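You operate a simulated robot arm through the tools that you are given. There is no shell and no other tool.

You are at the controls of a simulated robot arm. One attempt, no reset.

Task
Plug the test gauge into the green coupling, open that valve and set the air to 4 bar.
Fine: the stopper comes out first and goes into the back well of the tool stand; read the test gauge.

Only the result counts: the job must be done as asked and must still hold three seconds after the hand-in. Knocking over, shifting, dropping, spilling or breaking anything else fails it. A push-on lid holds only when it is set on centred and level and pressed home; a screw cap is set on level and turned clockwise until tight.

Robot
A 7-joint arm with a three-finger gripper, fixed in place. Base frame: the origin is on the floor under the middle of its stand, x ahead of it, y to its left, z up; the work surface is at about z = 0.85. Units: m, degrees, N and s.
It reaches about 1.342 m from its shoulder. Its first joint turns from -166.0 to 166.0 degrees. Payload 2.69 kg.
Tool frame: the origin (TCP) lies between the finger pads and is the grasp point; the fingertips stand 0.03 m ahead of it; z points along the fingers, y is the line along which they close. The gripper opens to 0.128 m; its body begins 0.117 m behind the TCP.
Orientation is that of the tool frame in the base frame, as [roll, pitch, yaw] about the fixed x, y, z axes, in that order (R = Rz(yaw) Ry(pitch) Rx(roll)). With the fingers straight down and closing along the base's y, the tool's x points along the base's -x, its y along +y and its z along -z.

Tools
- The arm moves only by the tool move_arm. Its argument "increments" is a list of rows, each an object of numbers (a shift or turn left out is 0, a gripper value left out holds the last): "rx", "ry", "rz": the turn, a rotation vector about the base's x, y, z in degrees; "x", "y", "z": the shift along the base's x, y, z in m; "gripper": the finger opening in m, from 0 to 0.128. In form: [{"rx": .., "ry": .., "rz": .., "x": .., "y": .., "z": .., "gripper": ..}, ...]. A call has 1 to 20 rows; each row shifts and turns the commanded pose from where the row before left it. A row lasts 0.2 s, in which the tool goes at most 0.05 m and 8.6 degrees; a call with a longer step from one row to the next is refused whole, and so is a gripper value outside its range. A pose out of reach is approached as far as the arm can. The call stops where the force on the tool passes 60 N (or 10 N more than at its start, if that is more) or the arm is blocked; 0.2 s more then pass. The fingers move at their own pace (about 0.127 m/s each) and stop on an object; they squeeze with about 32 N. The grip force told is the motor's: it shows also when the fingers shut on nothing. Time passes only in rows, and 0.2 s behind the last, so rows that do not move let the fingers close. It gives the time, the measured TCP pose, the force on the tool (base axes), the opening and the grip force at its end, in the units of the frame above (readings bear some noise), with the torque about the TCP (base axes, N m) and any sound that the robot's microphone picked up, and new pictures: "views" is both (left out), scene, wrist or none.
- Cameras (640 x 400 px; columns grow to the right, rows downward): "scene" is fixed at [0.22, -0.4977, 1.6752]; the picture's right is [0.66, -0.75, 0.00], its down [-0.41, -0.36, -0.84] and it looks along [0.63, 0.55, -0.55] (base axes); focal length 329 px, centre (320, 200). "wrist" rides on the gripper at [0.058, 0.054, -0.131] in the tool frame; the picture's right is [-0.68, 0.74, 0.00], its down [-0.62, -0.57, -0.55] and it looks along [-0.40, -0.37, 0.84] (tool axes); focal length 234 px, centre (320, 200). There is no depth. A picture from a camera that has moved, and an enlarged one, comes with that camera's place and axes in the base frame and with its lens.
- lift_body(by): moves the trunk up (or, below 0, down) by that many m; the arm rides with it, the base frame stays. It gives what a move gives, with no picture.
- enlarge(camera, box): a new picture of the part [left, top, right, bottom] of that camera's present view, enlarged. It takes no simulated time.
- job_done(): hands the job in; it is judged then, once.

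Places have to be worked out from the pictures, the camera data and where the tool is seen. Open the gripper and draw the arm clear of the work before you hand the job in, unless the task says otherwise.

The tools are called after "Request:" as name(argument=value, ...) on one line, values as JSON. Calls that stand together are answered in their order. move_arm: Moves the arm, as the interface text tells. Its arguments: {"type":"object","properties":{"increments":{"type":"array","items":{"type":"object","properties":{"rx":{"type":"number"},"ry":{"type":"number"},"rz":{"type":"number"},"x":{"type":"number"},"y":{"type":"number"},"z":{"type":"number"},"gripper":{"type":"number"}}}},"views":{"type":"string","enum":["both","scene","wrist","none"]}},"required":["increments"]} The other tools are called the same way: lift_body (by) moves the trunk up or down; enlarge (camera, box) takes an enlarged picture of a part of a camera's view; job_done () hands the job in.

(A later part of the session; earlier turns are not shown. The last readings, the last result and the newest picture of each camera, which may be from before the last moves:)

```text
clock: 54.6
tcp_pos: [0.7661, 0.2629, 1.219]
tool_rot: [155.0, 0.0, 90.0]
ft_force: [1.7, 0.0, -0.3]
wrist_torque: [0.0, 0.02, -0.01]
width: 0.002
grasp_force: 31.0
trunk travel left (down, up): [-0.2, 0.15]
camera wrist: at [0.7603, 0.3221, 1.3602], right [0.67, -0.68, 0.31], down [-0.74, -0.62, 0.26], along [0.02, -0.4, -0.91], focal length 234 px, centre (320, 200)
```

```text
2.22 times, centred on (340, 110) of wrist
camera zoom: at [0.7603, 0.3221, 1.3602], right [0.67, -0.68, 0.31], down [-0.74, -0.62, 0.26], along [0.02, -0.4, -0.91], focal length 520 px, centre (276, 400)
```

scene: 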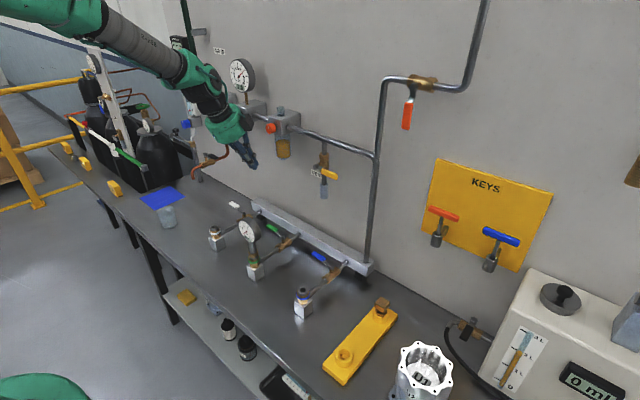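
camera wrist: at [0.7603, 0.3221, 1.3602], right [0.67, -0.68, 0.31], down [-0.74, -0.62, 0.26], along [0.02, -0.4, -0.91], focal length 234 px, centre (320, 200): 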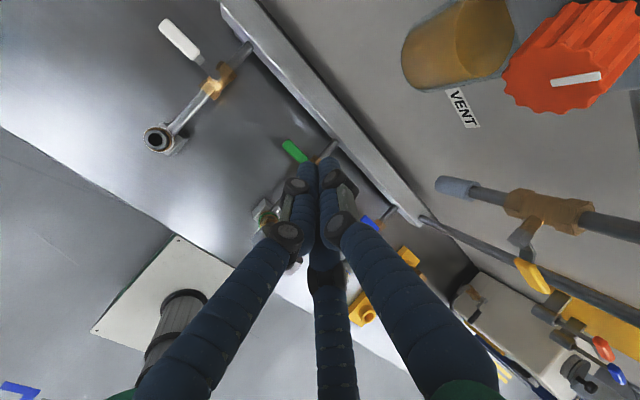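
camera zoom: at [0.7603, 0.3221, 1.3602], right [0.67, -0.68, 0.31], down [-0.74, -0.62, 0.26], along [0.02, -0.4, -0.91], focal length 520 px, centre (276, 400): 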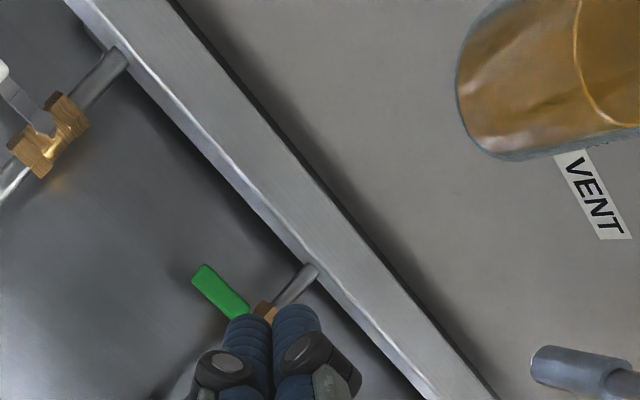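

The lever handle lies along y at x≈0.80, y≈0.21–0.264, z≈0.95; the bar's front is at x≈0.87. I'm lowering toward a position above the gap between handle and bar, with tilt reduced to 20°, then rechecking.

Request:
move_arm(increments=[{"x": 0.006, "y": -0.003, "z": -0.045}, {"x": 0.008, "y": -0.004, "z": -0.045}, {"x": 0.008, "y": -0.004, "z": -0.045}, {"x": 0.01, "y": -0.004, "z": -0.04}, {"x": 0.015, "y": -0.004, "ry": 5}, {"x": 0.015, "y": -0.004}, {}, {}], views="both")

Request:
enlarge(camera="scene", box=[235, 170, 325, 260])

Request:
enlarge(camera="wrist", box=[250, 70, 410, 220])

```text
clock: 56.4
tcp_pos: [0.8276, 0.241, 1.043]
tool_rot: [160.1, -0.1, 90.0]
ft_force: [0.8, 0.5, 1.0]
wrist_torque: [0.02, 0.03, 0.01]
width: 0.0021
grasp_force: 31.5
trunk travel left (down, up): [-0.2, 0.15]
camera wrist: at [0.8329, 0.3002, 1.1845], right [0.69, -0.68, 0.25], down [-0.72, -0.62, 0.32], along [-0.06, -0.4, -0.91], focal length 234 px, centre (320, 200)
```

scene: 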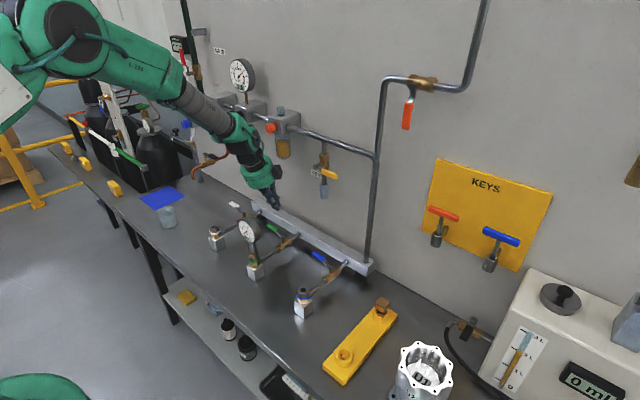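
wrist: 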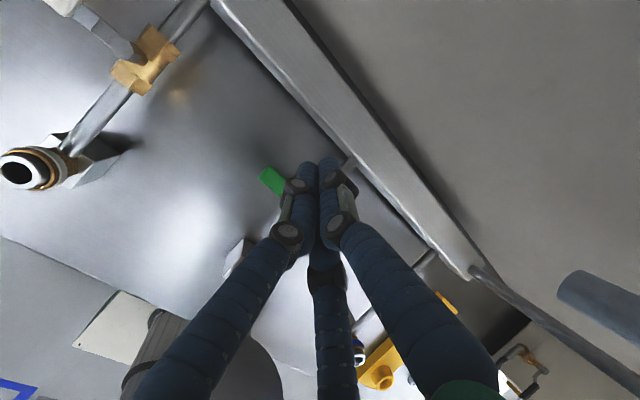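

```text
4.44 times, centred on (280, 215) of scene
camera zoom: at [0.22, -0.4977, 1.6752], right [0.66, -0.75, 0.0], down [-0.41, -0.36, -0.84], along [0.63, 0.55, -0.55], focal length 1461 px, centre (498, 133)
```

zoom: 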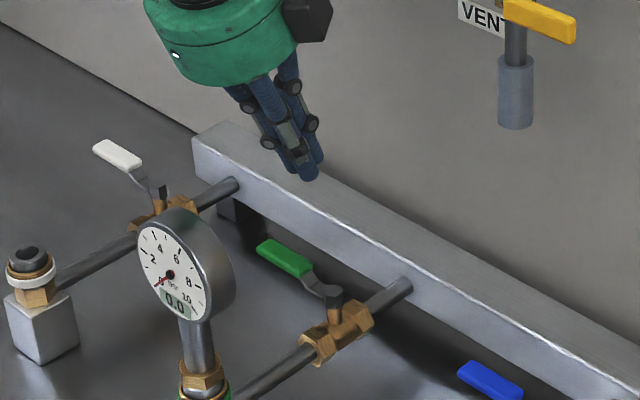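

```text
2.67 times, centred on (330, 145) of wrist
camera zoom: at [0.8329, 0.3002, 1.1845], right [0.69, -0.68, 0.25], down [-0.72, -0.62, 0.32], along [-0.06, -0.4, -0.91], focal length 624 px, centre (293, 347)
```

zoom: 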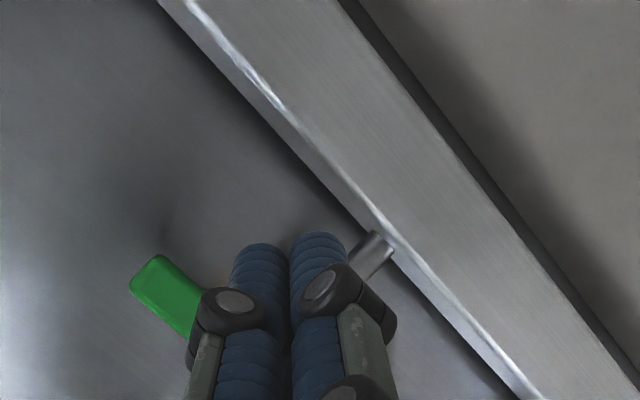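

The fist is above the gap; handle's +x side is at ≈0.81 and the bar at ≈0.877. Nudging +5 mm in x and descending into the gap in small steps.

Request:
move_arm(increments=[{"x": 0.005}, {"z": -0.02}, {"z": -0.02}, {"z": -0.015}, {}], views="wrist")

Request:
enlarge(camera="scene", box=[245, 190, 315, 260])

Request:
enlarge(camera="wrist", box=[250, 90, 410, 220])

```text
clock: 57.6
tcp_pos: [0.8319, 0.2415, 0.9886]
tool_rot: [160.1, 0.0, 90.1]
ft_force: [0.2, 0.3, -0.1]
wrist_torque: [0.02, -0.02, 0.03]
width: 0.0024
grasp_force: 31.7
trunk travel left (down, up): [-0.2, 0.15]
camera wrist: at [0.8376, 0.3006, 1.1302], right [0.69, -0.68, 0.25], down [-0.72, -0.62, 0.32], along [-0.06, -0.4, -0.91], focal length 234 px, centre (320, 200)
```

wrist: 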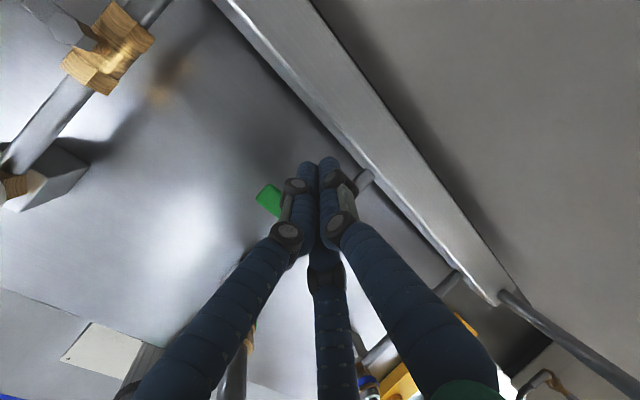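

```text
5.71 times, centred on (280, 225) of scene
camera zoom: at [0.22, -0.4977, 1.6752], right [0.66, -0.75, 0.0], down [-0.41, -0.36, -0.84], along [0.63, 0.55, -0.55], focal length 1878 px, centre (549, 57)
```

zoom: 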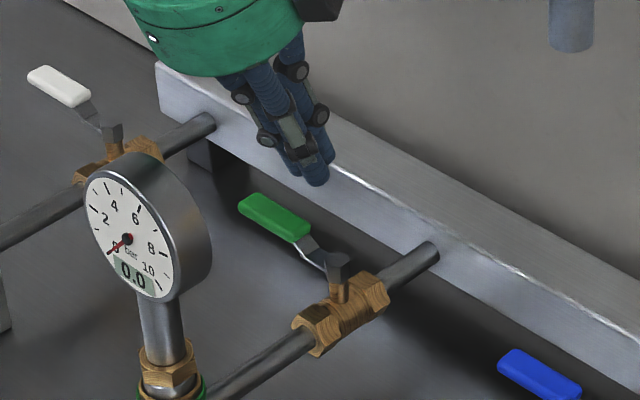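

```text
3.08 times, centred on (330, 155) of wrist
camera zoom: at [0.8376, 0.3006, 1.1302], right [0.69, -0.68, 0.25], down [-0.72, -0.62, 0.32], along [-0.06, -0.4, -0.91], focal length 720 px, centre (289, 338)
```

zoom: 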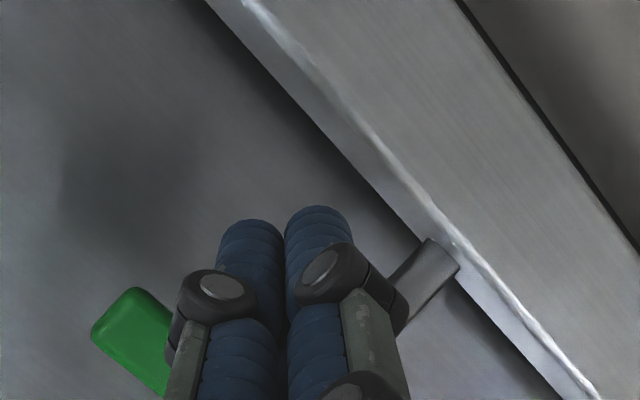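

The fist fits between handle and bar. Lowering the last ~2.3 cm.

Request:
move_arm(increments=[{"z": -0.012}, {"z": -0.011}, {}], views="none")

Request:
enlarge(camera="scene", box=[245, 190, 315, 260])

Request:
enlarge(camera="wrist", box=[250, 90, 410, 220])

```text
clock: 58.4
tcp_pos: [0.8314, 0.2415, 0.9653]
tool_rot: [160.1, -0.1, 90.0]
ft_force: [-0.4, 0.3, 0.1]
wrist_torque: [0.0, -0.03, -0.04]
width: 0.0023
grasp_force: 31.6
trunk travel left (down, up): [-0.2, 0.15]
```

```text
5.71 times, centred on (280, 225) of scene
camera zoom: at [0.22, -0.4977, 1.6752], right [0.66, -0.75, 0.0], down [-0.41, -0.36, -0.84], along [0.63, 0.55, -0.55], focal length 1878 px, centre (549, 57)
```

zoom: 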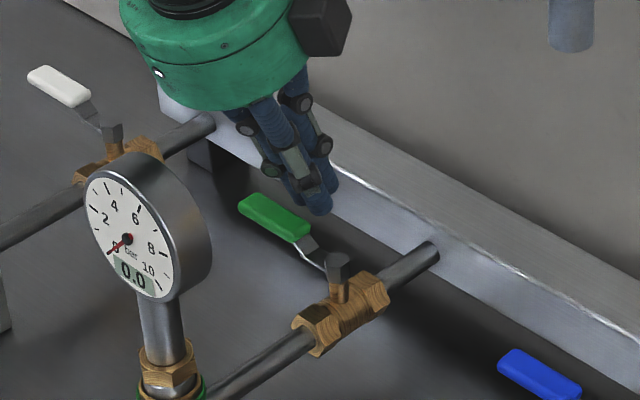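

```text
3.08 times, centred on (330, 155) of wrist
camera zoom: at [0.8383, 0.3004, 1.1065], right [0.69, -0.68, 0.25], down [-0.72, -0.62, 0.32], along [-0.06, -0.4, -0.91], focal length 720 px, centre (289, 338)
```

zoom: 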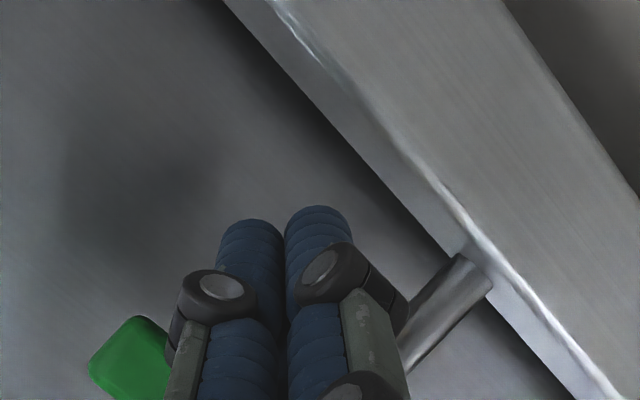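

The fist is beside the handle. I'll now push the handle toward −x along its arc (pivot ≈(0.80, 0.182)) in stages, reducing the lean as it swings; first stage to about 30°.

Request:
move_arm(increments=[{"x": -0.006, "z": -0.004}, {"x": -0.005, "y": -0.001}, {"x": -0.005, "y": 0.002}, {"x": -0.0045, "y": 0.0015, "ry": 1.5}, {"x": -0.0045, "y": 0.001, "ry": 1.5}], views="none")

Request:
enlarge(camera="scene", box=[245, 190, 315, 260])

Request:
enlarge(camera="wrist", box=[250, 90, 410, 220])

```text
clock: 59.6
tcp_pos: [0.8184, 0.2443, 0.9706]
tool_rot: [161.3, -0.3, 90.0]
ft_force: [8.1, 0.3, 6.6]
wrist_torque: [-0.03, -0.06, 0.0]
width: 0.002
grasp_force: 31.4
trunk travel left (down, up): [-0.2, 0.15]
stopped in row 5: the force on the tool passed its limit at 65 N (the readings are from after the stop); the commanded pose is now the measured one
```

```text
5.71 times, centred on (280, 225) of scene
camera zoom: at [0.22, -0.4977, 1.6752], right [0.66, -0.75, 0.0], down [-0.41, -0.36, -0.84], along [0.63, 0.55, -0.55], focal length 1878 px, centre (549, 57)
```

zoom: 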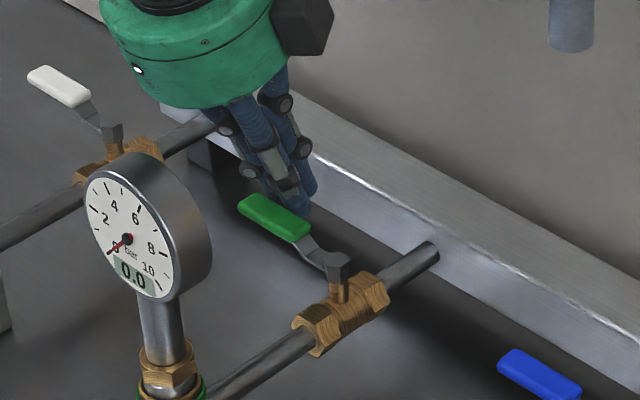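

```text
3.08 times, centred on (330, 155) of wrist
camera zoom: at [0.8272, 0.3029, 1.1115], right [0.7, -0.68, 0.23], down [-0.71, -0.62, 0.34], along [-0.08, -0.4, -0.91], focal length 720 px, centre (289, 338)
```

zoom: 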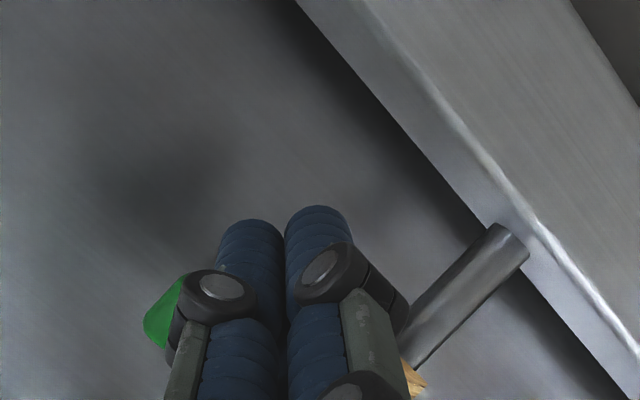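

The lever didn't budge toward −x and the force limit tripped (65 N), so that side is likely its stop. I'll back off and inspect the valve closely before trying the other direction.

Request:
move_arm(increments=[{"x": 0.006}, {"x": 0.005}, {}], views="none")

Request:
enlarge(camera="scene", box=[262, 212, 302, 257])

Request:
enlarge(camera="scene", box=[300, 240, 350, 290])

Request:
enlarge(camera="wrist", box=[220, 90, 420, 250])

```text
clock: 60.4
tcp_pos: [0.8255, 0.2431, 0.9659]
tool_rot: [161.7, -0.2, 89.9]
ft_force: [0.7, 0.7, 0.0]
wrist_torque: [0.01, -0.01, 0.0]
width: 0.0022
grasp_force: 31.5
trunk travel left (down, up): [-0.2, 0.15]
```

```text
8.89 times, centred on (282, 234) of scene
camera zoom: at [0.22, -0.4977, 1.6752], right [0.66, -0.75, 0.0], down [-0.41, -0.36, -0.84], along [0.63, 0.55, -0.55], focal length 2922 px, centre (658, -107)
```

zoom: 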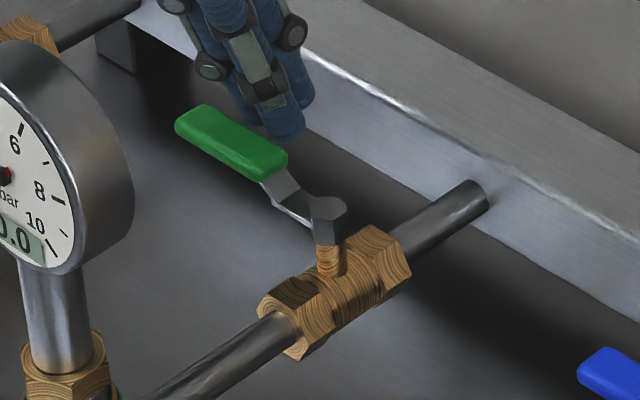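

```text
8.00 times, centred on (325, 265) of scene
camera zoom: at [0.22, -0.4977, 1.6752], right [0.66, -0.75, 0.0], down [-0.41, -0.36, -0.84], along [0.63, 0.55, -0.55], focal length 2630 px, centre (280, -320)
```

zoom: 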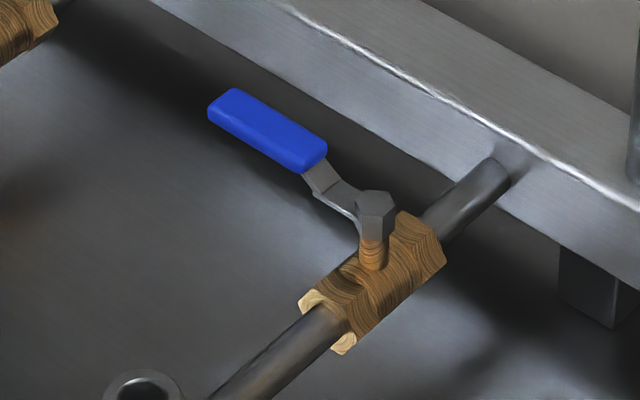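

```text
2.50 times, centred on (320, 170) of wrist
camera zoom: at [0.8365, 0.3029, 1.1076], right [0.7, -0.68, 0.23], down [-0.71, -0.62, 0.34], along [-0.09, -0.4, -0.91], focal length 585 px, centre (320, 275)
```

zoom: 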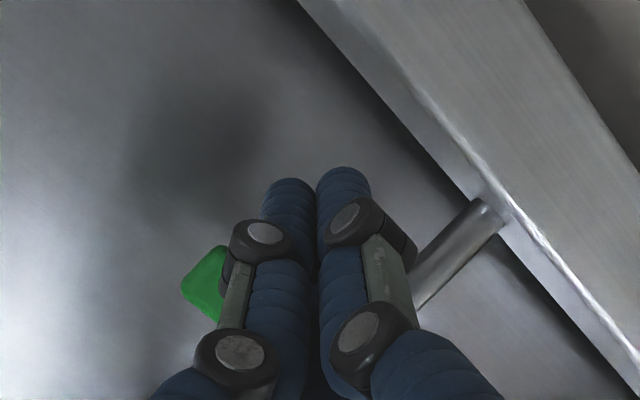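

The lever body shows no stop marks, but the bar top works out at z≈0.926, below the handle (≈0.945–0.957), so the lever can swing over the bar toward +x. I'll lift, cross to the handle's −x side with the lean reduced to ~6°, and check clearances.

Request:
move_arm(increments=[{"x": 0.003, "z": 0.02}, {"z": 0.03}, {"z": 0.015}, {"x": -0.023, "ry": 4}, {"x": -0.025, "ry": 4}, {"x": -0.023, "y": 0.002, "ry": 4}, {}, {}], views="both")

Request:
enlarge(camera="scene", box=[235, 180, 315, 260])

Request:
enlarge(camera="wrist", box=[220, 90, 420, 250])

```text
clock: 62.2
tcp_pos: [0.7583, 0.2456, 1.0317]
tool_rot: [173.6, -0.3, 89.9]
ft_force: [0.5, 0.4, -0.7]
wrist_torque: [0.02, -0.01, -0.02]
width: 0.002
grasp_force: 32.3
trunk travel left (down, up): [-0.2, 0.15]
camera wrist: at [0.7972, 0.3048, 1.1677], right [0.73, -0.68, 0.08], down [-0.62, -0.62, 0.48], along [-0.28, -0.4, -0.87], focal length 234 px, centre (320, 200)
```

scene: 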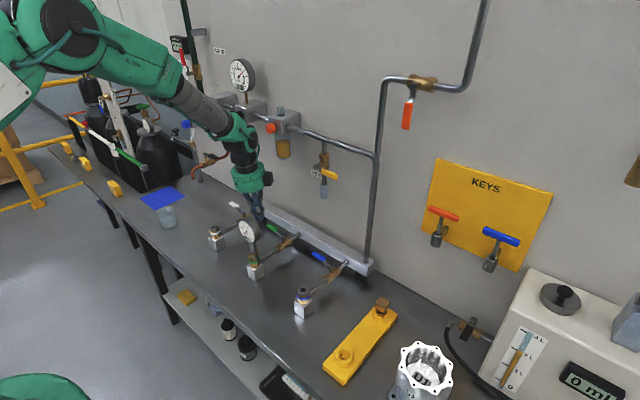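
wrist: 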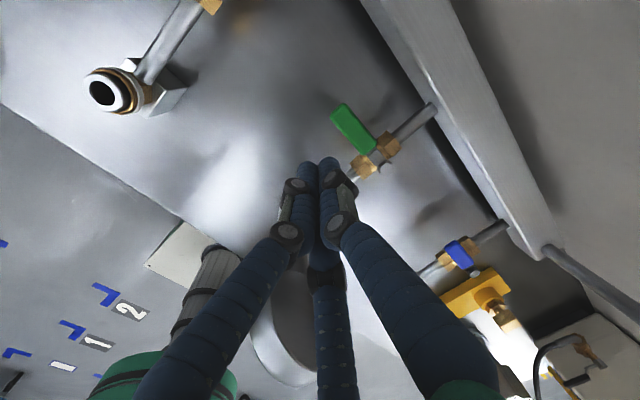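

```text
5.00 times, centred on (275, 220) of scene
camera zoom: at [0.22, -0.4977, 1.6752], right [0.66, -0.75, 0.0], down [-0.41, -0.36, -0.84], along [0.63, 0.55, -0.55], focal length 1644 px, centre (545, 100)
```

zoom: 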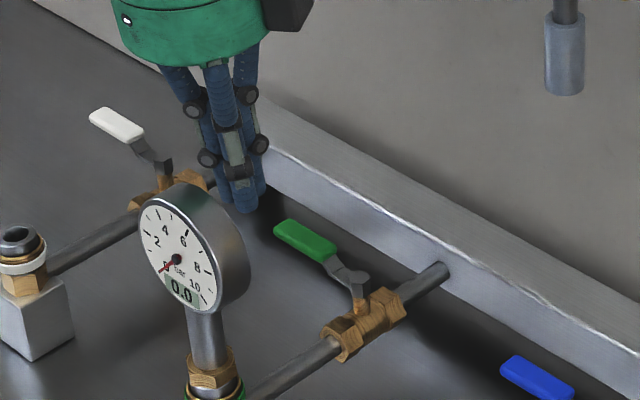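

```text
2.50 times, centred on (320, 170) of wrist
camera zoom: at [0.7972, 0.3048, 1.1677], right [0.73, -0.68, 0.08], down [-0.62, -0.62, 0.48], along [-0.28, -0.4, -0.87], focal length 585 px, centre (320, 275)
```

zoom: 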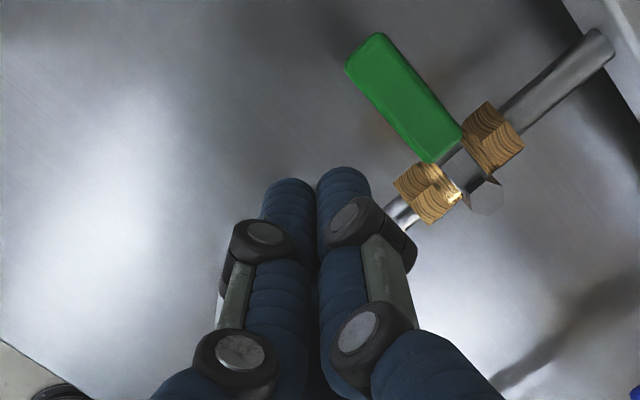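

From here the lever is clear: stem at (0.801, 0.182), handle y 0.213–0.262 at x≈0.801. I'll go upright (to stay away from the dial) and descend on the handle's −x side.

Request:
move_arm(increments=[{"ry": 6.4}, {"z": -0.02}, {"z": -0.02}, {"z": -0.015}, {}], views="none")

Request:
enlarge(camera="scene", box=[235, 180, 315, 260])

Request:
enlarge(camera="wrist", box=[180, 60, 460, 360])

```text
clock: 63.4
tcp_pos: [0.7575, 0.246, 0.977]
tool_rot: [179.9, -0.3, 90.0]
ft_force: [-1.0, 0.1, -0.1]
wrist_torque: [-0.02, 0.04, -0.04]
width: 0.0022
grasp_force: 31.3
trunk travel left (down, up): [-0.2, 0.15]
```

```text
5.00 times, centred on (275, 220) of scene
camera zoom: at [0.22, -0.4977, 1.6752], right [0.66, -0.75, 0.0], down [-0.41, -0.36, -0.84], along [0.63, 0.55, -0.55], focal length 1644 px, centre (545, 100)
```

zoom: 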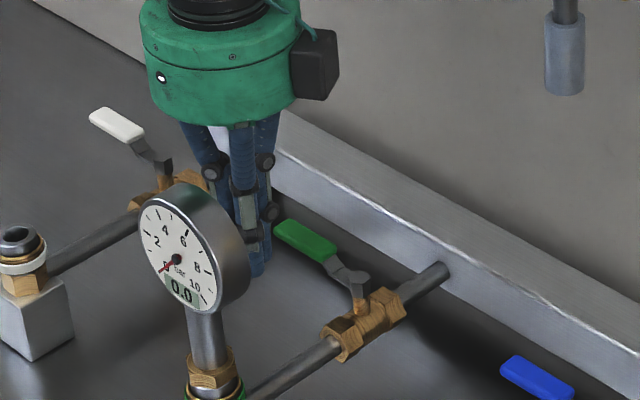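

```text
1.33 times, centred on (320, 210) of wrist
camera zoom: at [0.8126, 0.304, 1.1072], right [0.74, -0.68, 0.0], down [-0.57, -0.62, 0.55], along [-0.37, -0.4, -0.84], focal length 312 px, centre (320, 187)
```

zoom: 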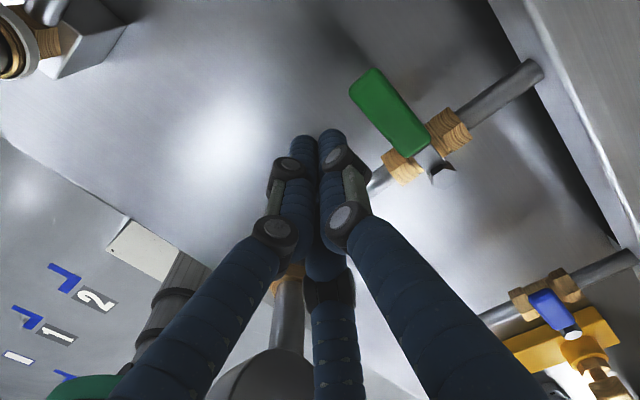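

No contact; the fist stands on the handle's −x side. Lowering the last centimetre and pushing gently toward +x to test whether the lever turns this way.

Request:
move_arm(increments=[{"z": -0.011}, {"x": 0.006}, {"x": 0.006}, {"x": 0.004, "y": 0.001, "ry": -1}, {"x": 0.004, "y": 0.001, "ry": -1}, {"x": 0.004, "y": 0.001, "ry": -1}], views="none")

Request:
enlarge(camera="scene", box=[235, 180, 315, 260])

Request:
enlarge(camera="wrist", box=[220, 90, 420, 250])

```text
clock: 64.8
tcp_pos: [0.7837, 0.2485, 0.9663]
tool_rot: [176.9, -0.2, 89.8]
ft_force: [-1.1, -0.3, -0.5]
wrist_torque: [0.0, -0.07, 0.05]
width: 0.0023
grasp_force: 31.1
trunk travel left (down, up): [-0.2, 0.15]
```

```text
5.00 times, centred on (275, 220) of scene
camera zoom: at [0.22, -0.4977, 1.6752], right [0.66, -0.75, 0.0], down [-0.41, -0.36, -0.84], along [0.63, 0.55, -0.55], focal length 1644 px, centre (545, 100)
```

zoom: 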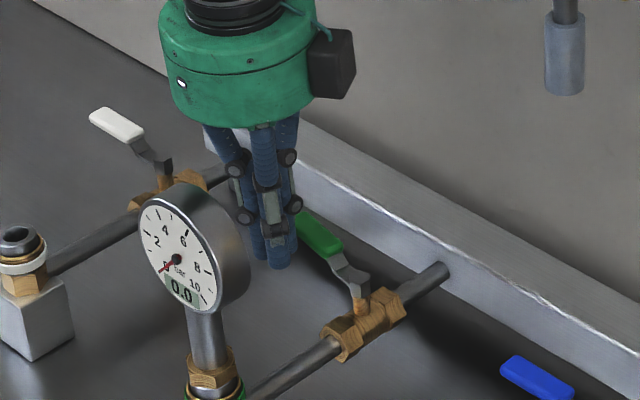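

```text
2.50 times, centred on (320, 170) of wrist
camera zoom: at [0.8302, 0.3076, 1.0997], right [0.73, -0.68, 0.04], down [-0.59, -0.62, 0.52], along [-0.33, -0.4, -0.86], focal length 585 px, centre (320, 275)
```

zoom: 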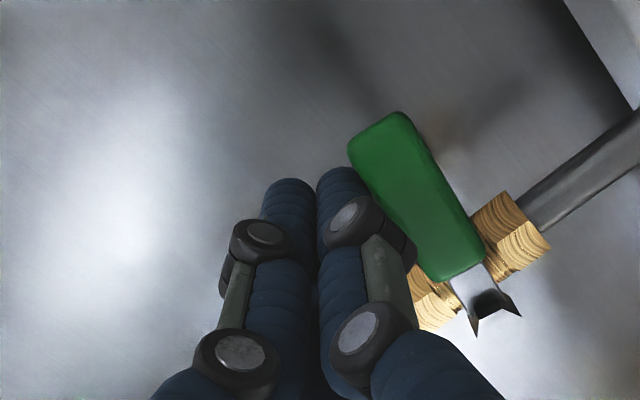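

The lever swings freely toward +x (force ~1 N). Continuing along the arc to about 45° with increasing lean.

Request:
move_arm(increments=[{"x": 0.005, "y": 0.0003, "ry": -1.25}, {"x": 0.005, "y": 0.0003, "ry": -1.25}, {"x": 0.005, "y": 0.0003, "ry": -1.25}, {"x": 0.005, "y": 0.0003, "ry": -1.25}, {"x": 0.0052, "y": -0.0014, "ry": -1.33}, {"x": 0.0052, "y": -0.0014, "ry": -1.33}, {"x": 0.0052, "y": -0.0014, "ry": -1.34}, {}], views="none")

Request:
enlarge(camera="scene", box=[235, 180, 315, 260])

Request:
enlarge(camera="wrist", box=[220, 90, 420, 250])

```text
clock: 66.6
tcp_pos: [0.8193, 0.2451, 0.9671]
tool_rot: [167.9, -0.1, 89.9]
ft_force: [0.1, 0.7, 0.3]
wrist_torque: [0.02, 0.02, 0.03]
width: 0.0021
grasp_force: 31.4
trunk travel left (down, up): [-0.2, 0.15]
```

```text
5.00 times, centred on (275, 220) of scene
camera zoom: at [0.22, -0.4977, 1.6752], right [0.66, -0.75, 0.0], down [-0.41, -0.36, -0.84], along [0.63, 0.55, -0.55], focal length 1644 px, centre (545, 100)
```

zoom: 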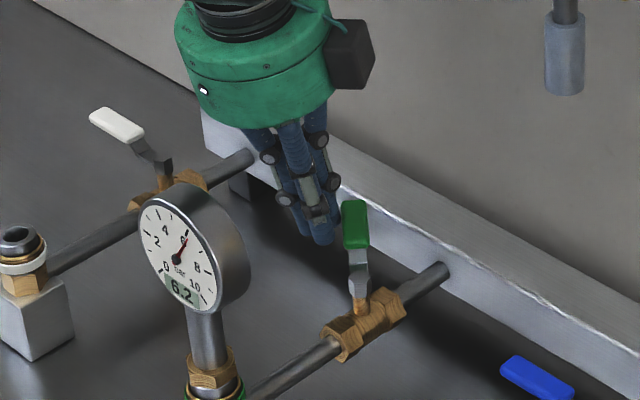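

```text
2.50 times, centred on (320, 170) of wrist
camera zoom: at [0.8445, 0.3042, 1.1062], right [0.72, -0.68, 0.15], down [-0.67, -0.62, 0.42], along [-0.19, -0.4, -0.9], focal length 585 px, centre (320, 275)
```

zoom: 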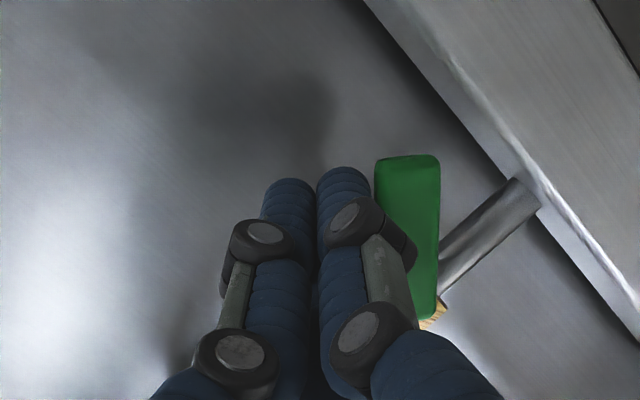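

Excellent — at ~45° air is already reaching the test gauge: it reads 6.2 bar (vs 7.0 on the wall gauge). Continuing to the fully open position.

Request:
move_arm(increments=[{"x": 0.0044, "y": -0.0027, "ry": -1.33}, {"x": 0.0044, "y": -0.0029, "ry": -1.33}, {"x": 0.0043, "y": -0.003, "ry": -1.34}, {"x": 0.0035, "y": -0.004, "ry": -1}, {"x": 0.0035, "y": -0.004, "ry": -1}, {"x": 0.0035, "y": -0.004, "ry": -1}, {}], views="none")

Request:
enlarge(camera="scene", box=[235, 180, 315, 260])

Request:
enlarge(camera="wrist", box=[220, 90, 420, 250])

```text
clock: 68.2
tcp_pos: [0.8416, 0.2231, 0.9668]
tool_rot: [160.9, -0.2, 89.9]
ft_force: [-0.8, 0.9, -1.0]
wrist_torque: [0.02, 0.02, 0.05]
width: 0.0021
grasp_force: 31.6
trunk travel left (down, up): [-0.2, 0.15]
```

```text
5.00 times, centred on (275, 220) of scene
camera zoom: at [0.22, -0.4977, 1.6752], right [0.66, -0.75, 0.0], down [-0.41, -0.36, -0.84], along [0.63, 0.55, -0.55], focal length 1644 px, centre (545, 100)
```

zoom: 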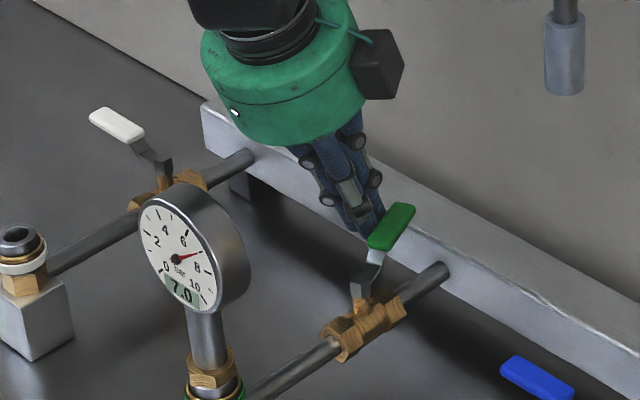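

```text
2.50 times, centred on (320, 170) of wrist
camera zoom: at [0.8503, 0.2834, 1.108], right [0.7, -0.68, 0.24], down [-0.71, -0.62, 0.33], along [-0.08, -0.4, -0.91], focal length 585 px, centre (320, 275)
```

zoom: 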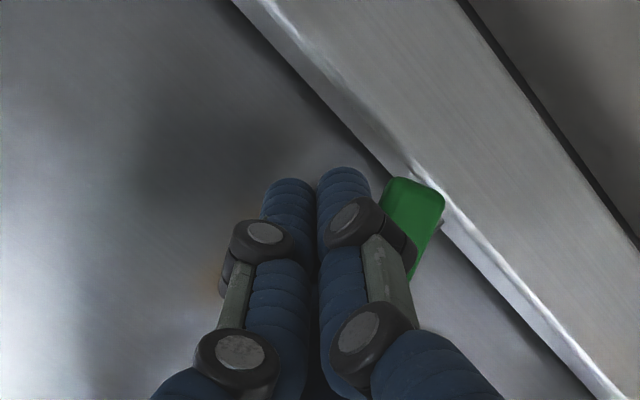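

The gauge now reads 7.0 bar and the lever is at ~75°. Finishing the swing to parallel with the pipe.

Request:
move_arm(increments=[{"x": 0.002, "y": -0.0045, "ry": -1}, {"x": 0.002, "y": -0.0045, "ry": -1}, {"x": 0.001, "y": -0.004, "ry": -1}, {"y": -0.003}, {}], views="none")

Request:
enlarge(camera="scene", box=[235, 180, 315, 260])

Request:
enlarge(camera="wrist", box=[220, 90, 420, 250])

```text
clock: 69.4
tcp_pos: [0.8479, 0.2079, 0.9669]
tool_rot: [158.1, -0.2, 90.0]
ft_force: [0.5, 0.3, -0.2]
wrist_torque: [0.0, 0.02, 0.02]
width: 0.0024
grasp_force: 31.9
trunk travel left (down, up): [-0.2, 0.15]
```

```text
5.00 times, centred on (275, 220) of scene
camera zoom: at [0.22, -0.4977, 1.6752], right [0.66, -0.75, 0.0], down [-0.41, -0.36, -0.84], along [0.63, 0.55, -0.55], focal length 1644 px, centre (545, 100)
```

zoom: 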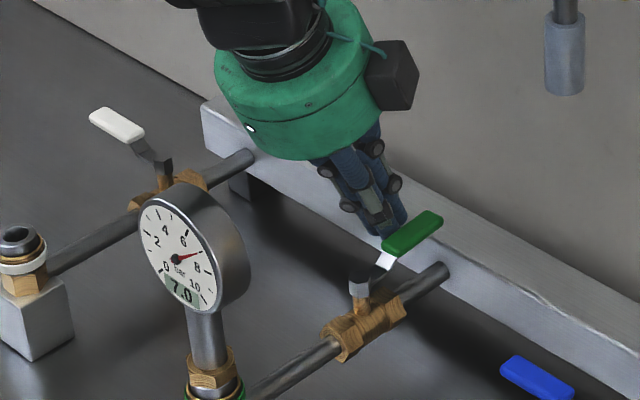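

```text
2.50 times, centred on (320, 170) of wrist
camera zoom: at [0.8484, 0.2676, 1.1084], right [0.68, -0.68, 0.27], down [-0.73, -0.62, 0.29], along [-0.03, -0.4, -0.92], focal length 585 px, centre (320, 275)
```

zoom: 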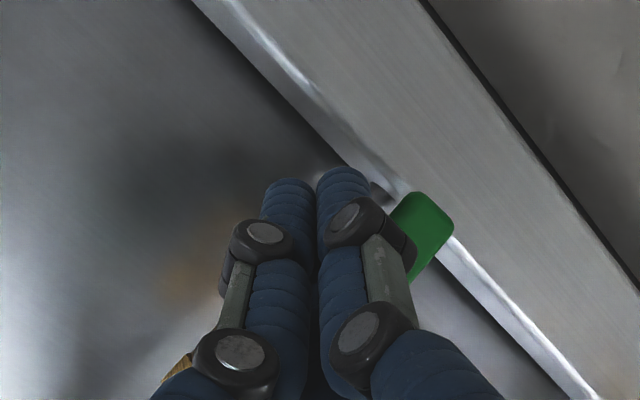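

Almost parallel; pushing a few more millimetres to reach the open stop.

Request:
move_arm(increments=[{"y": -0.002}, {"y": -0.002}, {"y": -0.002}, {}], views="none")

Request:
enlarge(camera="scene", box=[255, 190, 315, 260])

```text
clock: 70.4
tcp_pos: [0.8487, 0.2042, 0.9671]
tool_rot: [157.9, -0.2, 89.9]
ft_force: [1.5, 25.2, 0.2]
wrist_torque: [0.36, -0.05, 0.03]
width: 0.0022
grasp_force: 31.5
trunk travel left (down, up): [-0.2, 0.15]
```

```text
5.71 times, centred on (285, 225) of scene
camera zoom: at [0.22, -0.4977, 1.6752], right [0.66, -0.75, 0.0], down [-0.41, -0.36, -0.84], along [0.63, 0.55, -0.55], focal length 1878 px, centre (520, 57)
```

zoom: 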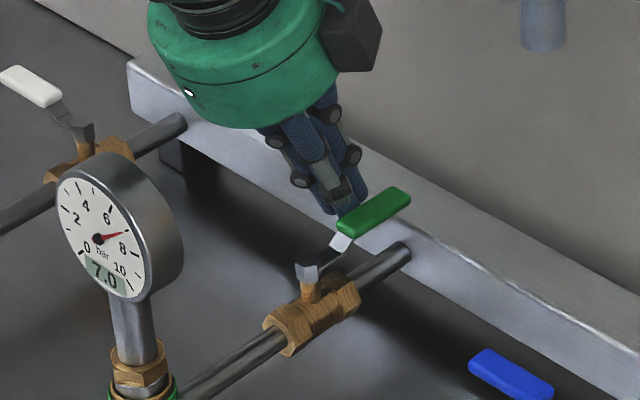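

Force rose to 25 N at the stop: the green valve is fully open and the lever parallel to its pipe. Backing off from the lever and retreating up and away.

Request:
move_arm(increments=[{"y": 0.006}, {"y": 0.01}, {"z": 0.02, "y": 0.003}, {"z": 0.035, "x": -0.008}, {"z": 0.04, "x": -0.015}, {"z": 0.04, "x": -0.02, "y": 0.01}, {"z": 0.04, "x": -0.02, "y": 0.015}, {"z": 0.035, "x": -0.03, "y": 0.015}, {"z": 0.03, "x": -0.035, "y": 0.015}, {}], views="both")

Request:
enlarge(camera="scene", box=[225, 190, 325, 290])

Request:
enlarge(camera="scene", box=[190, 40, 320, 140])

```text
clock: 72.6
tcp_pos: [0.7184, 0.279, 1.2082]
tool_rot: [158.0, -0.2, 89.9]
ft_force: [-0.3, -0.5, 1.1]
wrist_torque: [-0.01, -0.08, -0.01]
width: 0.0023
grasp_force: 31.1
trunk travel left (down, up): [-0.2, 0.15]
camera wrist: at [0.7197, 0.3372, 1.3493], right [0.68, -0.68, 0.27], down [-0.73, -0.62, 0.29], along [-0.03, -0.4, -0.92], focal length 234 px, centre (320, 200)
```

scene: 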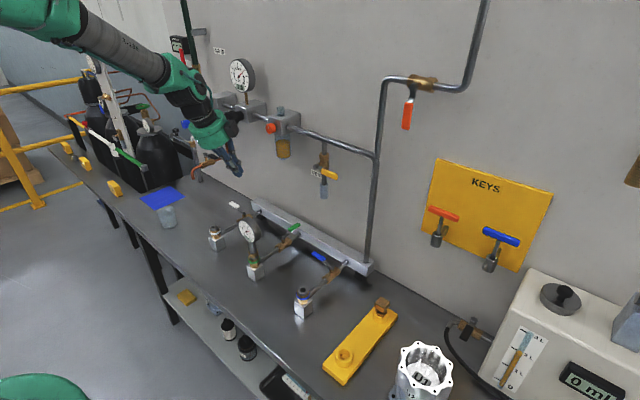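
wrist: 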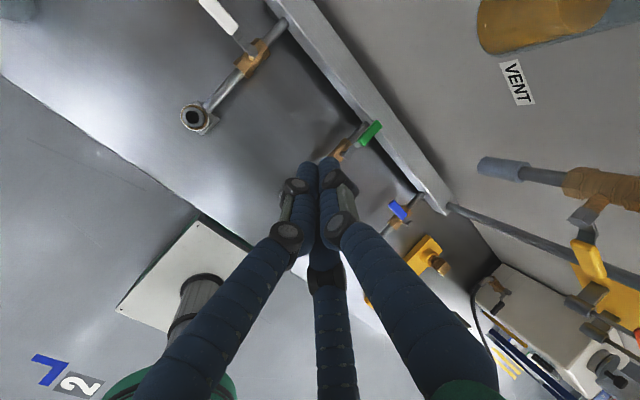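

```text
4.00 times, centred on (275, 240) of scene
camera zoom: at [0.22, -0.4977, 1.6752], right [0.66, -0.75, 0.0], down [-0.41, -0.36, -0.84], along [0.63, 0.55, -0.55], focal length 1315 px, centre (500, 40)
```

zoom: 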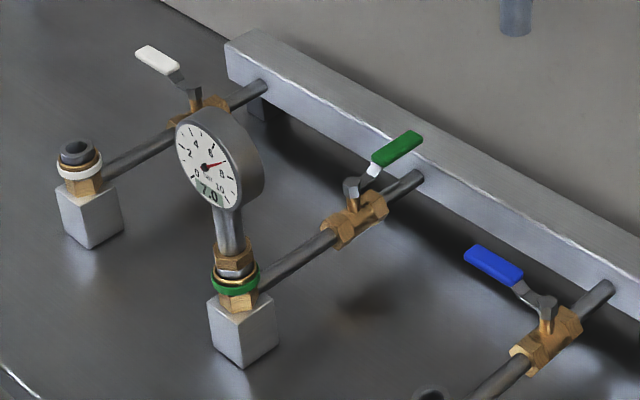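

```text
4.00 times, centred on (255, 90) of scene
camera zoom: at [0.22, -0.4977, 1.6752], right [0.66, -0.75, 0.0], down [-0.41, -0.36, -0.84], along [0.63, 0.55, -0.55], focal length 1315 px, centre (580, 640)
```

zoom: 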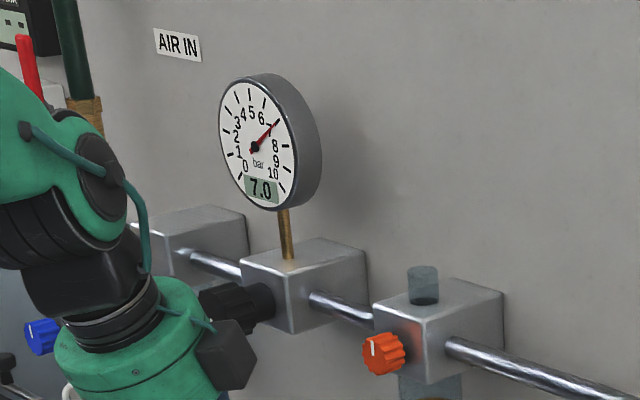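

Valve open, gauge steady at 7.0 bar. Now the regulator knob (front ≈(0.812, 0.4225, 1.301), axis along x): I'll pull back and swing the gripper to horizontal, pointing at the wall.

Request:
move_arm(increments=[{"x": -0.0123, "y": 0.0176, "z": 0.0115, "ry": -8.5}, {"x": -0.0123, "y": 0.0176, "z": 0.0115, "ry": -8.5}, {"x": -0.0123, "y": 0.0176, "z": 0.0115, "ry": -8.5}, {"x": -0.0123, "y": 0.0176, "z": 0.0115, "ry": -8.5}, {"x": -0.0123, "y": 0.0176, "z": 0.0115, "ry": -8.5}, {"x": -0.0123, "y": 0.0176, "z": 0.0115, "ry": -8.5}, {"x": -0.0123, "y": 0.0176, "z": 0.0115, "ry": -8.5}, {"x": -0.0123, "y": 0.0176, "z": 0.0115, "ry": -8.5}, {"gripper": 0.075}, {}, {}], views="both")

Request:
enlarge(camera="wrist", box=[180, 40, 460, 240])

Request:
enlarge(camera="scene", box=[150, 40, 310, 160])

```text
clock: 75.0
tcp_pos: [0.6814, 0.3667, 1.4281]
tool_rot: [110.0, 3.4, 92.7]
ft_force: [-0.4, 0.5, 0.6]
wrist_torque: [0.01, 0.02, 0.01]
width: 0.0749
grasp_force: 0.1
out of reach, approached as far as the arm can: row 4, 5, 6, 7, 8
trunk travel left (down, up): [-0.2, 0.15]
camera wrist: at [0.5746, 0.4265, 1.52], right [0.28, -0.62, 0.73], down [-0.68, -0.67, -0.31], along [0.68, -0.41, -0.61], focal length 234 px, centre (320, 200)
```

scene: 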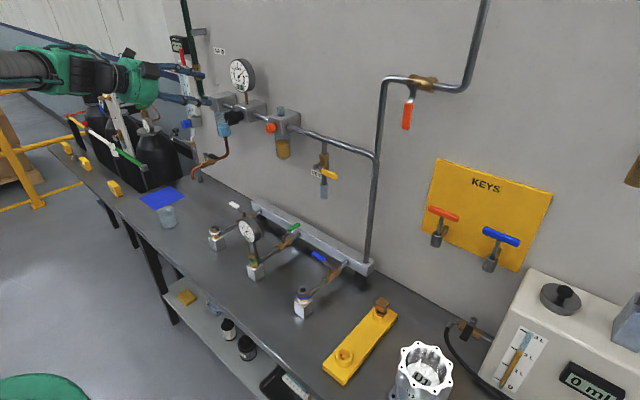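
wrist: 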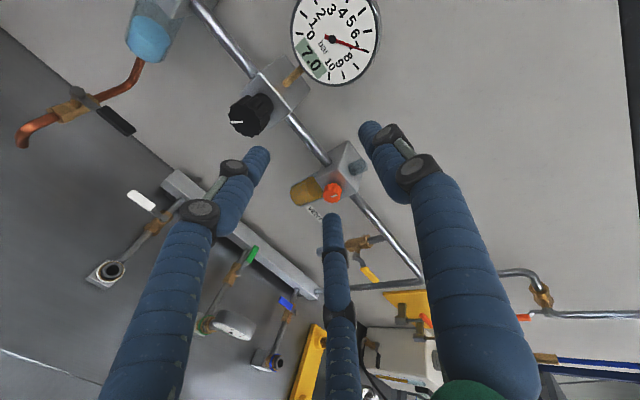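

```text
2.00 times, centred on (320, 140) of wrist
camera zoom: at [0.5746, 0.4265, 1.52], right [0.28, -0.62, 0.73], down [-0.68, -0.67, -0.31], along [0.68, -0.41, -0.61], focal length 468 px, centre (320, 320)
```

zoom: 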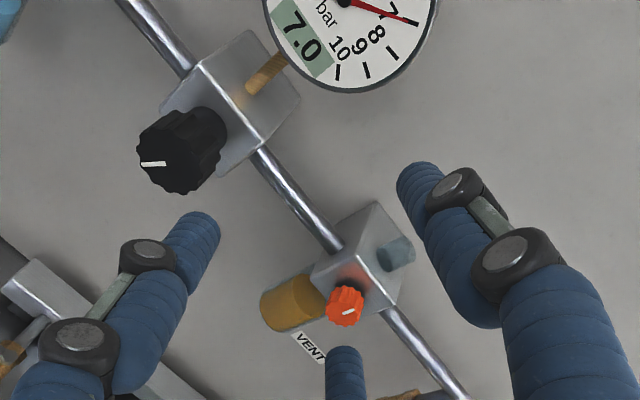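

```text
3.33 times, centred on (230, 100) of scene
camera zoom: at [0.22, -0.4977, 1.6752], right [0.66, -0.75, 0.0], down [-0.41, -0.36, -0.84], along [0.63, 0.55, -0.55], focal length 1096 px, centre (620, 533)
```

zoom: 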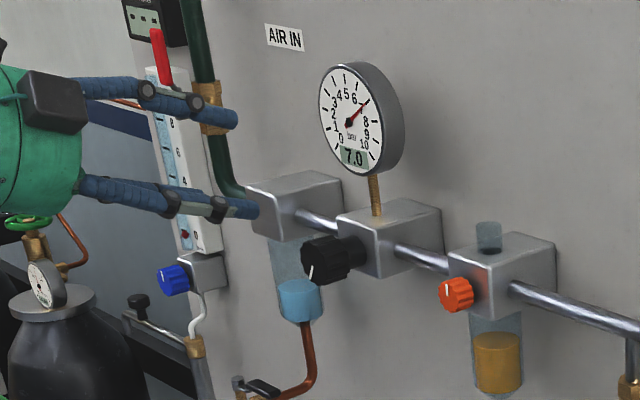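

The retracted horizontal pose was beyond the arm's folding range, so it stopped partway. The wall position itself should be easier; I'll step the commanded pose forward (x→0.71) and see if the arm settles level.

Request:
move_arm(increments=[{"x": 0.02}, {"x": 0.02}, {"x": 0.02}, {"x": 0.02}, {}, {}], views="both")

Request:
enlarge(camera="scene", box=[150, 40, 310, 160])

```text
clock: 76.4
tcp_pos: [0.7619, 0.3653, 1.4291]
tool_rot: [110.0, 3.4, 92.7]
ft_force: [0.9, 0.2, 0.1]
wrist_torque: [0.01, 0.02, 0.02]
width: 0.075
grasp_force: 0.1
trunk travel left (down, up): [-0.2, 0.15]
camera wrist: at [0.6539, 0.4257, 1.5205], right [0.28, -0.62, 0.73], down [-0.68, -0.67, -0.31], along [0.68, -0.41, -0.61], focal length 234 px, centre (320, 200)
```

scene: 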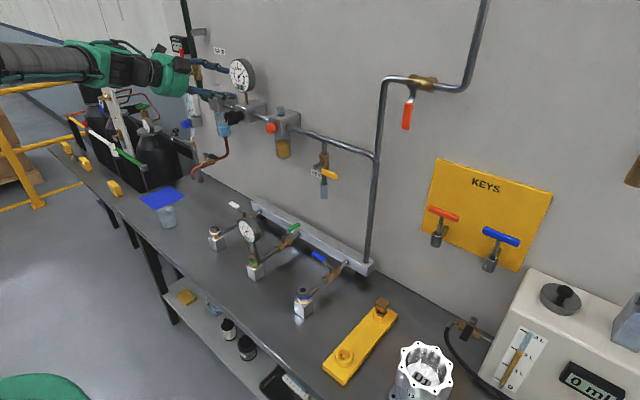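
wrist: 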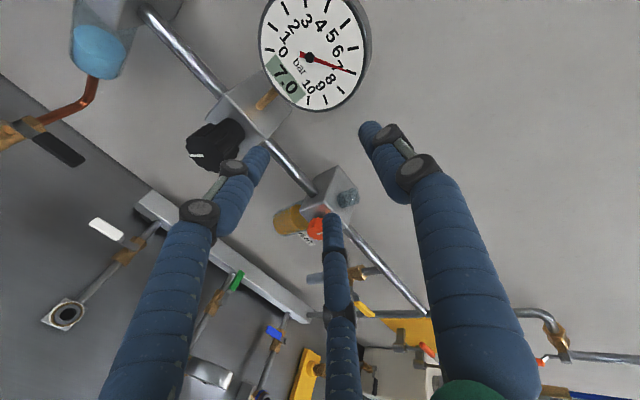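

```text
3.33 times, centred on (230, 100) of scene
camera zoom: at [0.22, -0.4977, 1.6752], right [0.66, -0.75, 0.0], down [-0.41, -0.36, -0.84], along [0.63, 0.55, -0.55], focal length 1096 px, centre (620, 533)
```

zoom: 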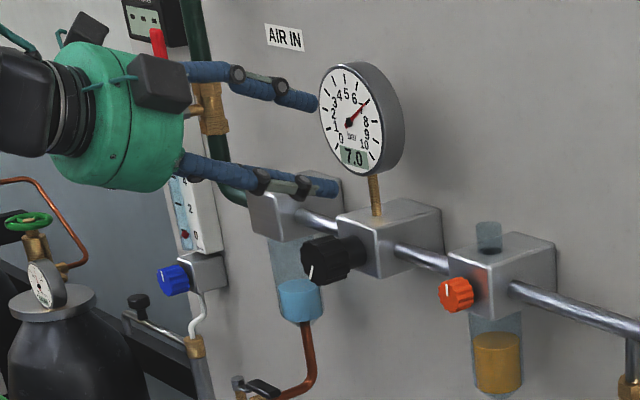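

The commanded pose was reset to where it stopped, now near the wall and clear (wall gauge face at x≈0.88). I'll lower to knob height while levelling the tool the last 20°, keeping the fingertips short of the knob front.

Request:
move_arm(increments=[{"y": 0.0095, "z": -0.0213, "ry": -3.35, "rz": -0.25}, {"y": 0.0095, "z": -0.0213, "ry": -3.35, "rz": -0.25}, {"y": 0.0095, "z": -0.0213, "ry": -3.35, "rz": -0.25}, {}], views="both")

Request:
enlarge(camera="scene", box=[150, 40, 310, 160])

```text
clock: 77.4
tcp_pos: [0.7673, 0.3767, 1.4234]
tool_rot: [108.2, 4.3, 92.6]
ft_force: [-0.1, -0.3, 0.1]
wrist_torque: [0.02, 0.0, 0.04]
width: 0.0753
grasp_force: 0.0
out of reach, approached as far as the arm can: row 1, 2, 3
trunk travel left (down, up): [-0.2, 0.15]
camera wrist: at [0.6572, 0.4365, 1.5105], right [0.26, -0.61, 0.75], down [-0.67, -0.67, -0.32], along [0.7, -0.42, -0.58], focal length 234 px, centre (320, 200)
```

scene: 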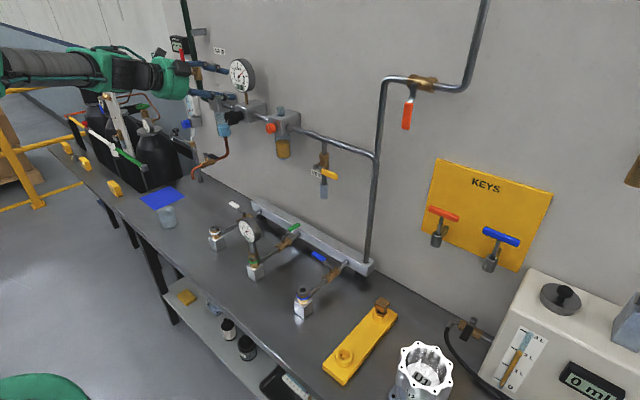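
wrist: 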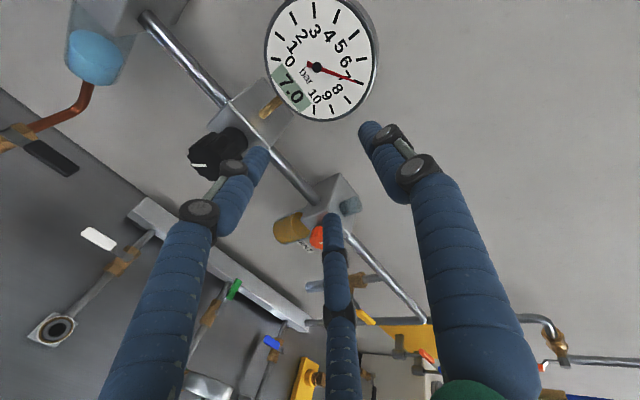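

```text
3.33 times, centred on (230, 100) of scene
camera zoom: at [0.22, -0.4977, 1.6752], right [0.66, -0.75, 0.0], down [-0.41, -0.36, -0.84], along [0.63, 0.55, -0.55], focal length 1096 px, centre (620, 533)
```

zoom: 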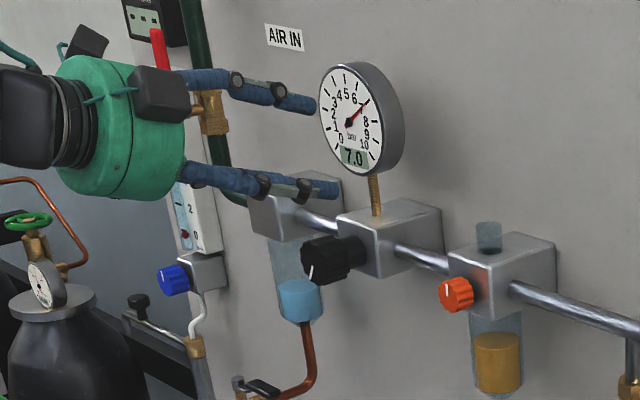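

The arm can't level the tool at this height in its present posture; feasibility improves the higher the target is relative to the shoulder, so I'll lower the trunk. First I retract from the wall a little.

Request:
move_arm(increments=[{"x": -0.03}, {"x": -0.03}, {}], views="none")

```text
clock: 78.2
tcp_pos: [0.716, 0.3737, 1.4594]
tool_rot: [106.4, 4.3, 92.4]
ft_force: [-1.0, -0.1, -0.1]
wrist_torque: [0.03, 0.0, -0.01]
width: 0.0749
grasp_force: 0.0
out of reach, approached as far as the arm can: row 1, 2
trunk travel left (down, up): [-0.2, 0.15]
```

Request:
lift_body(by=-0.1)

```text
clock: 79.5
tcp_pos: [0.7173, 0.3743, 1.3605]
tool_rot: [106.4, 4.1, 92.4]
ft_force: [0.3, 0.3, 0.2]
wrist_torque: [-0.02, 0.01, 0.0]
width: 0.0749
grasp_force: 0.1
trunk travel left (down, up): [-0.1, 0.25]
```

Request:
lift_body(by=-0.1)

Request:
enlarge(camera="scene", box=[0, 0, 320, 200])

```text
clock: 80.8
tcp_pos: [0.7161, 0.3738, 1.2596]
tool_rot: [106.3, 4.2, 92.4]
ft_force: [-0.3, 0.3, -0.3]
wrist_torque: [0.01, -0.01, 0.0]
width: 0.075
grasp_force: 0.1
trunk travel left (down, up): [0.0, 0.35]
```

```text
2.00 times, centred on (160, 100) of scene
camera zoom: at [0.22, -0.4977, 1.6752], right [0.66, -0.75, 0.0], down [-0.41, -0.36, -0.84], along [0.63, 0.55, -0.55], focal length 657 px, centre (640, 400)
```

zoom: 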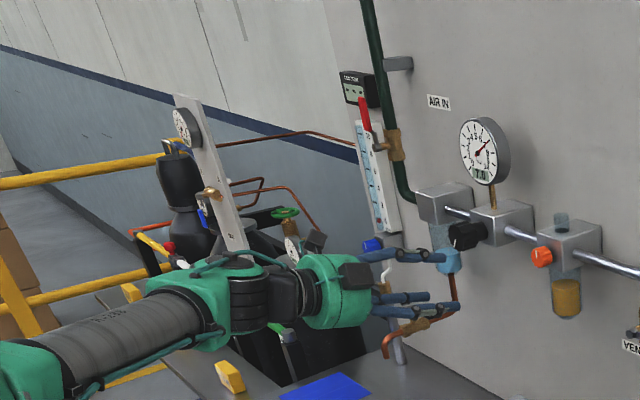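

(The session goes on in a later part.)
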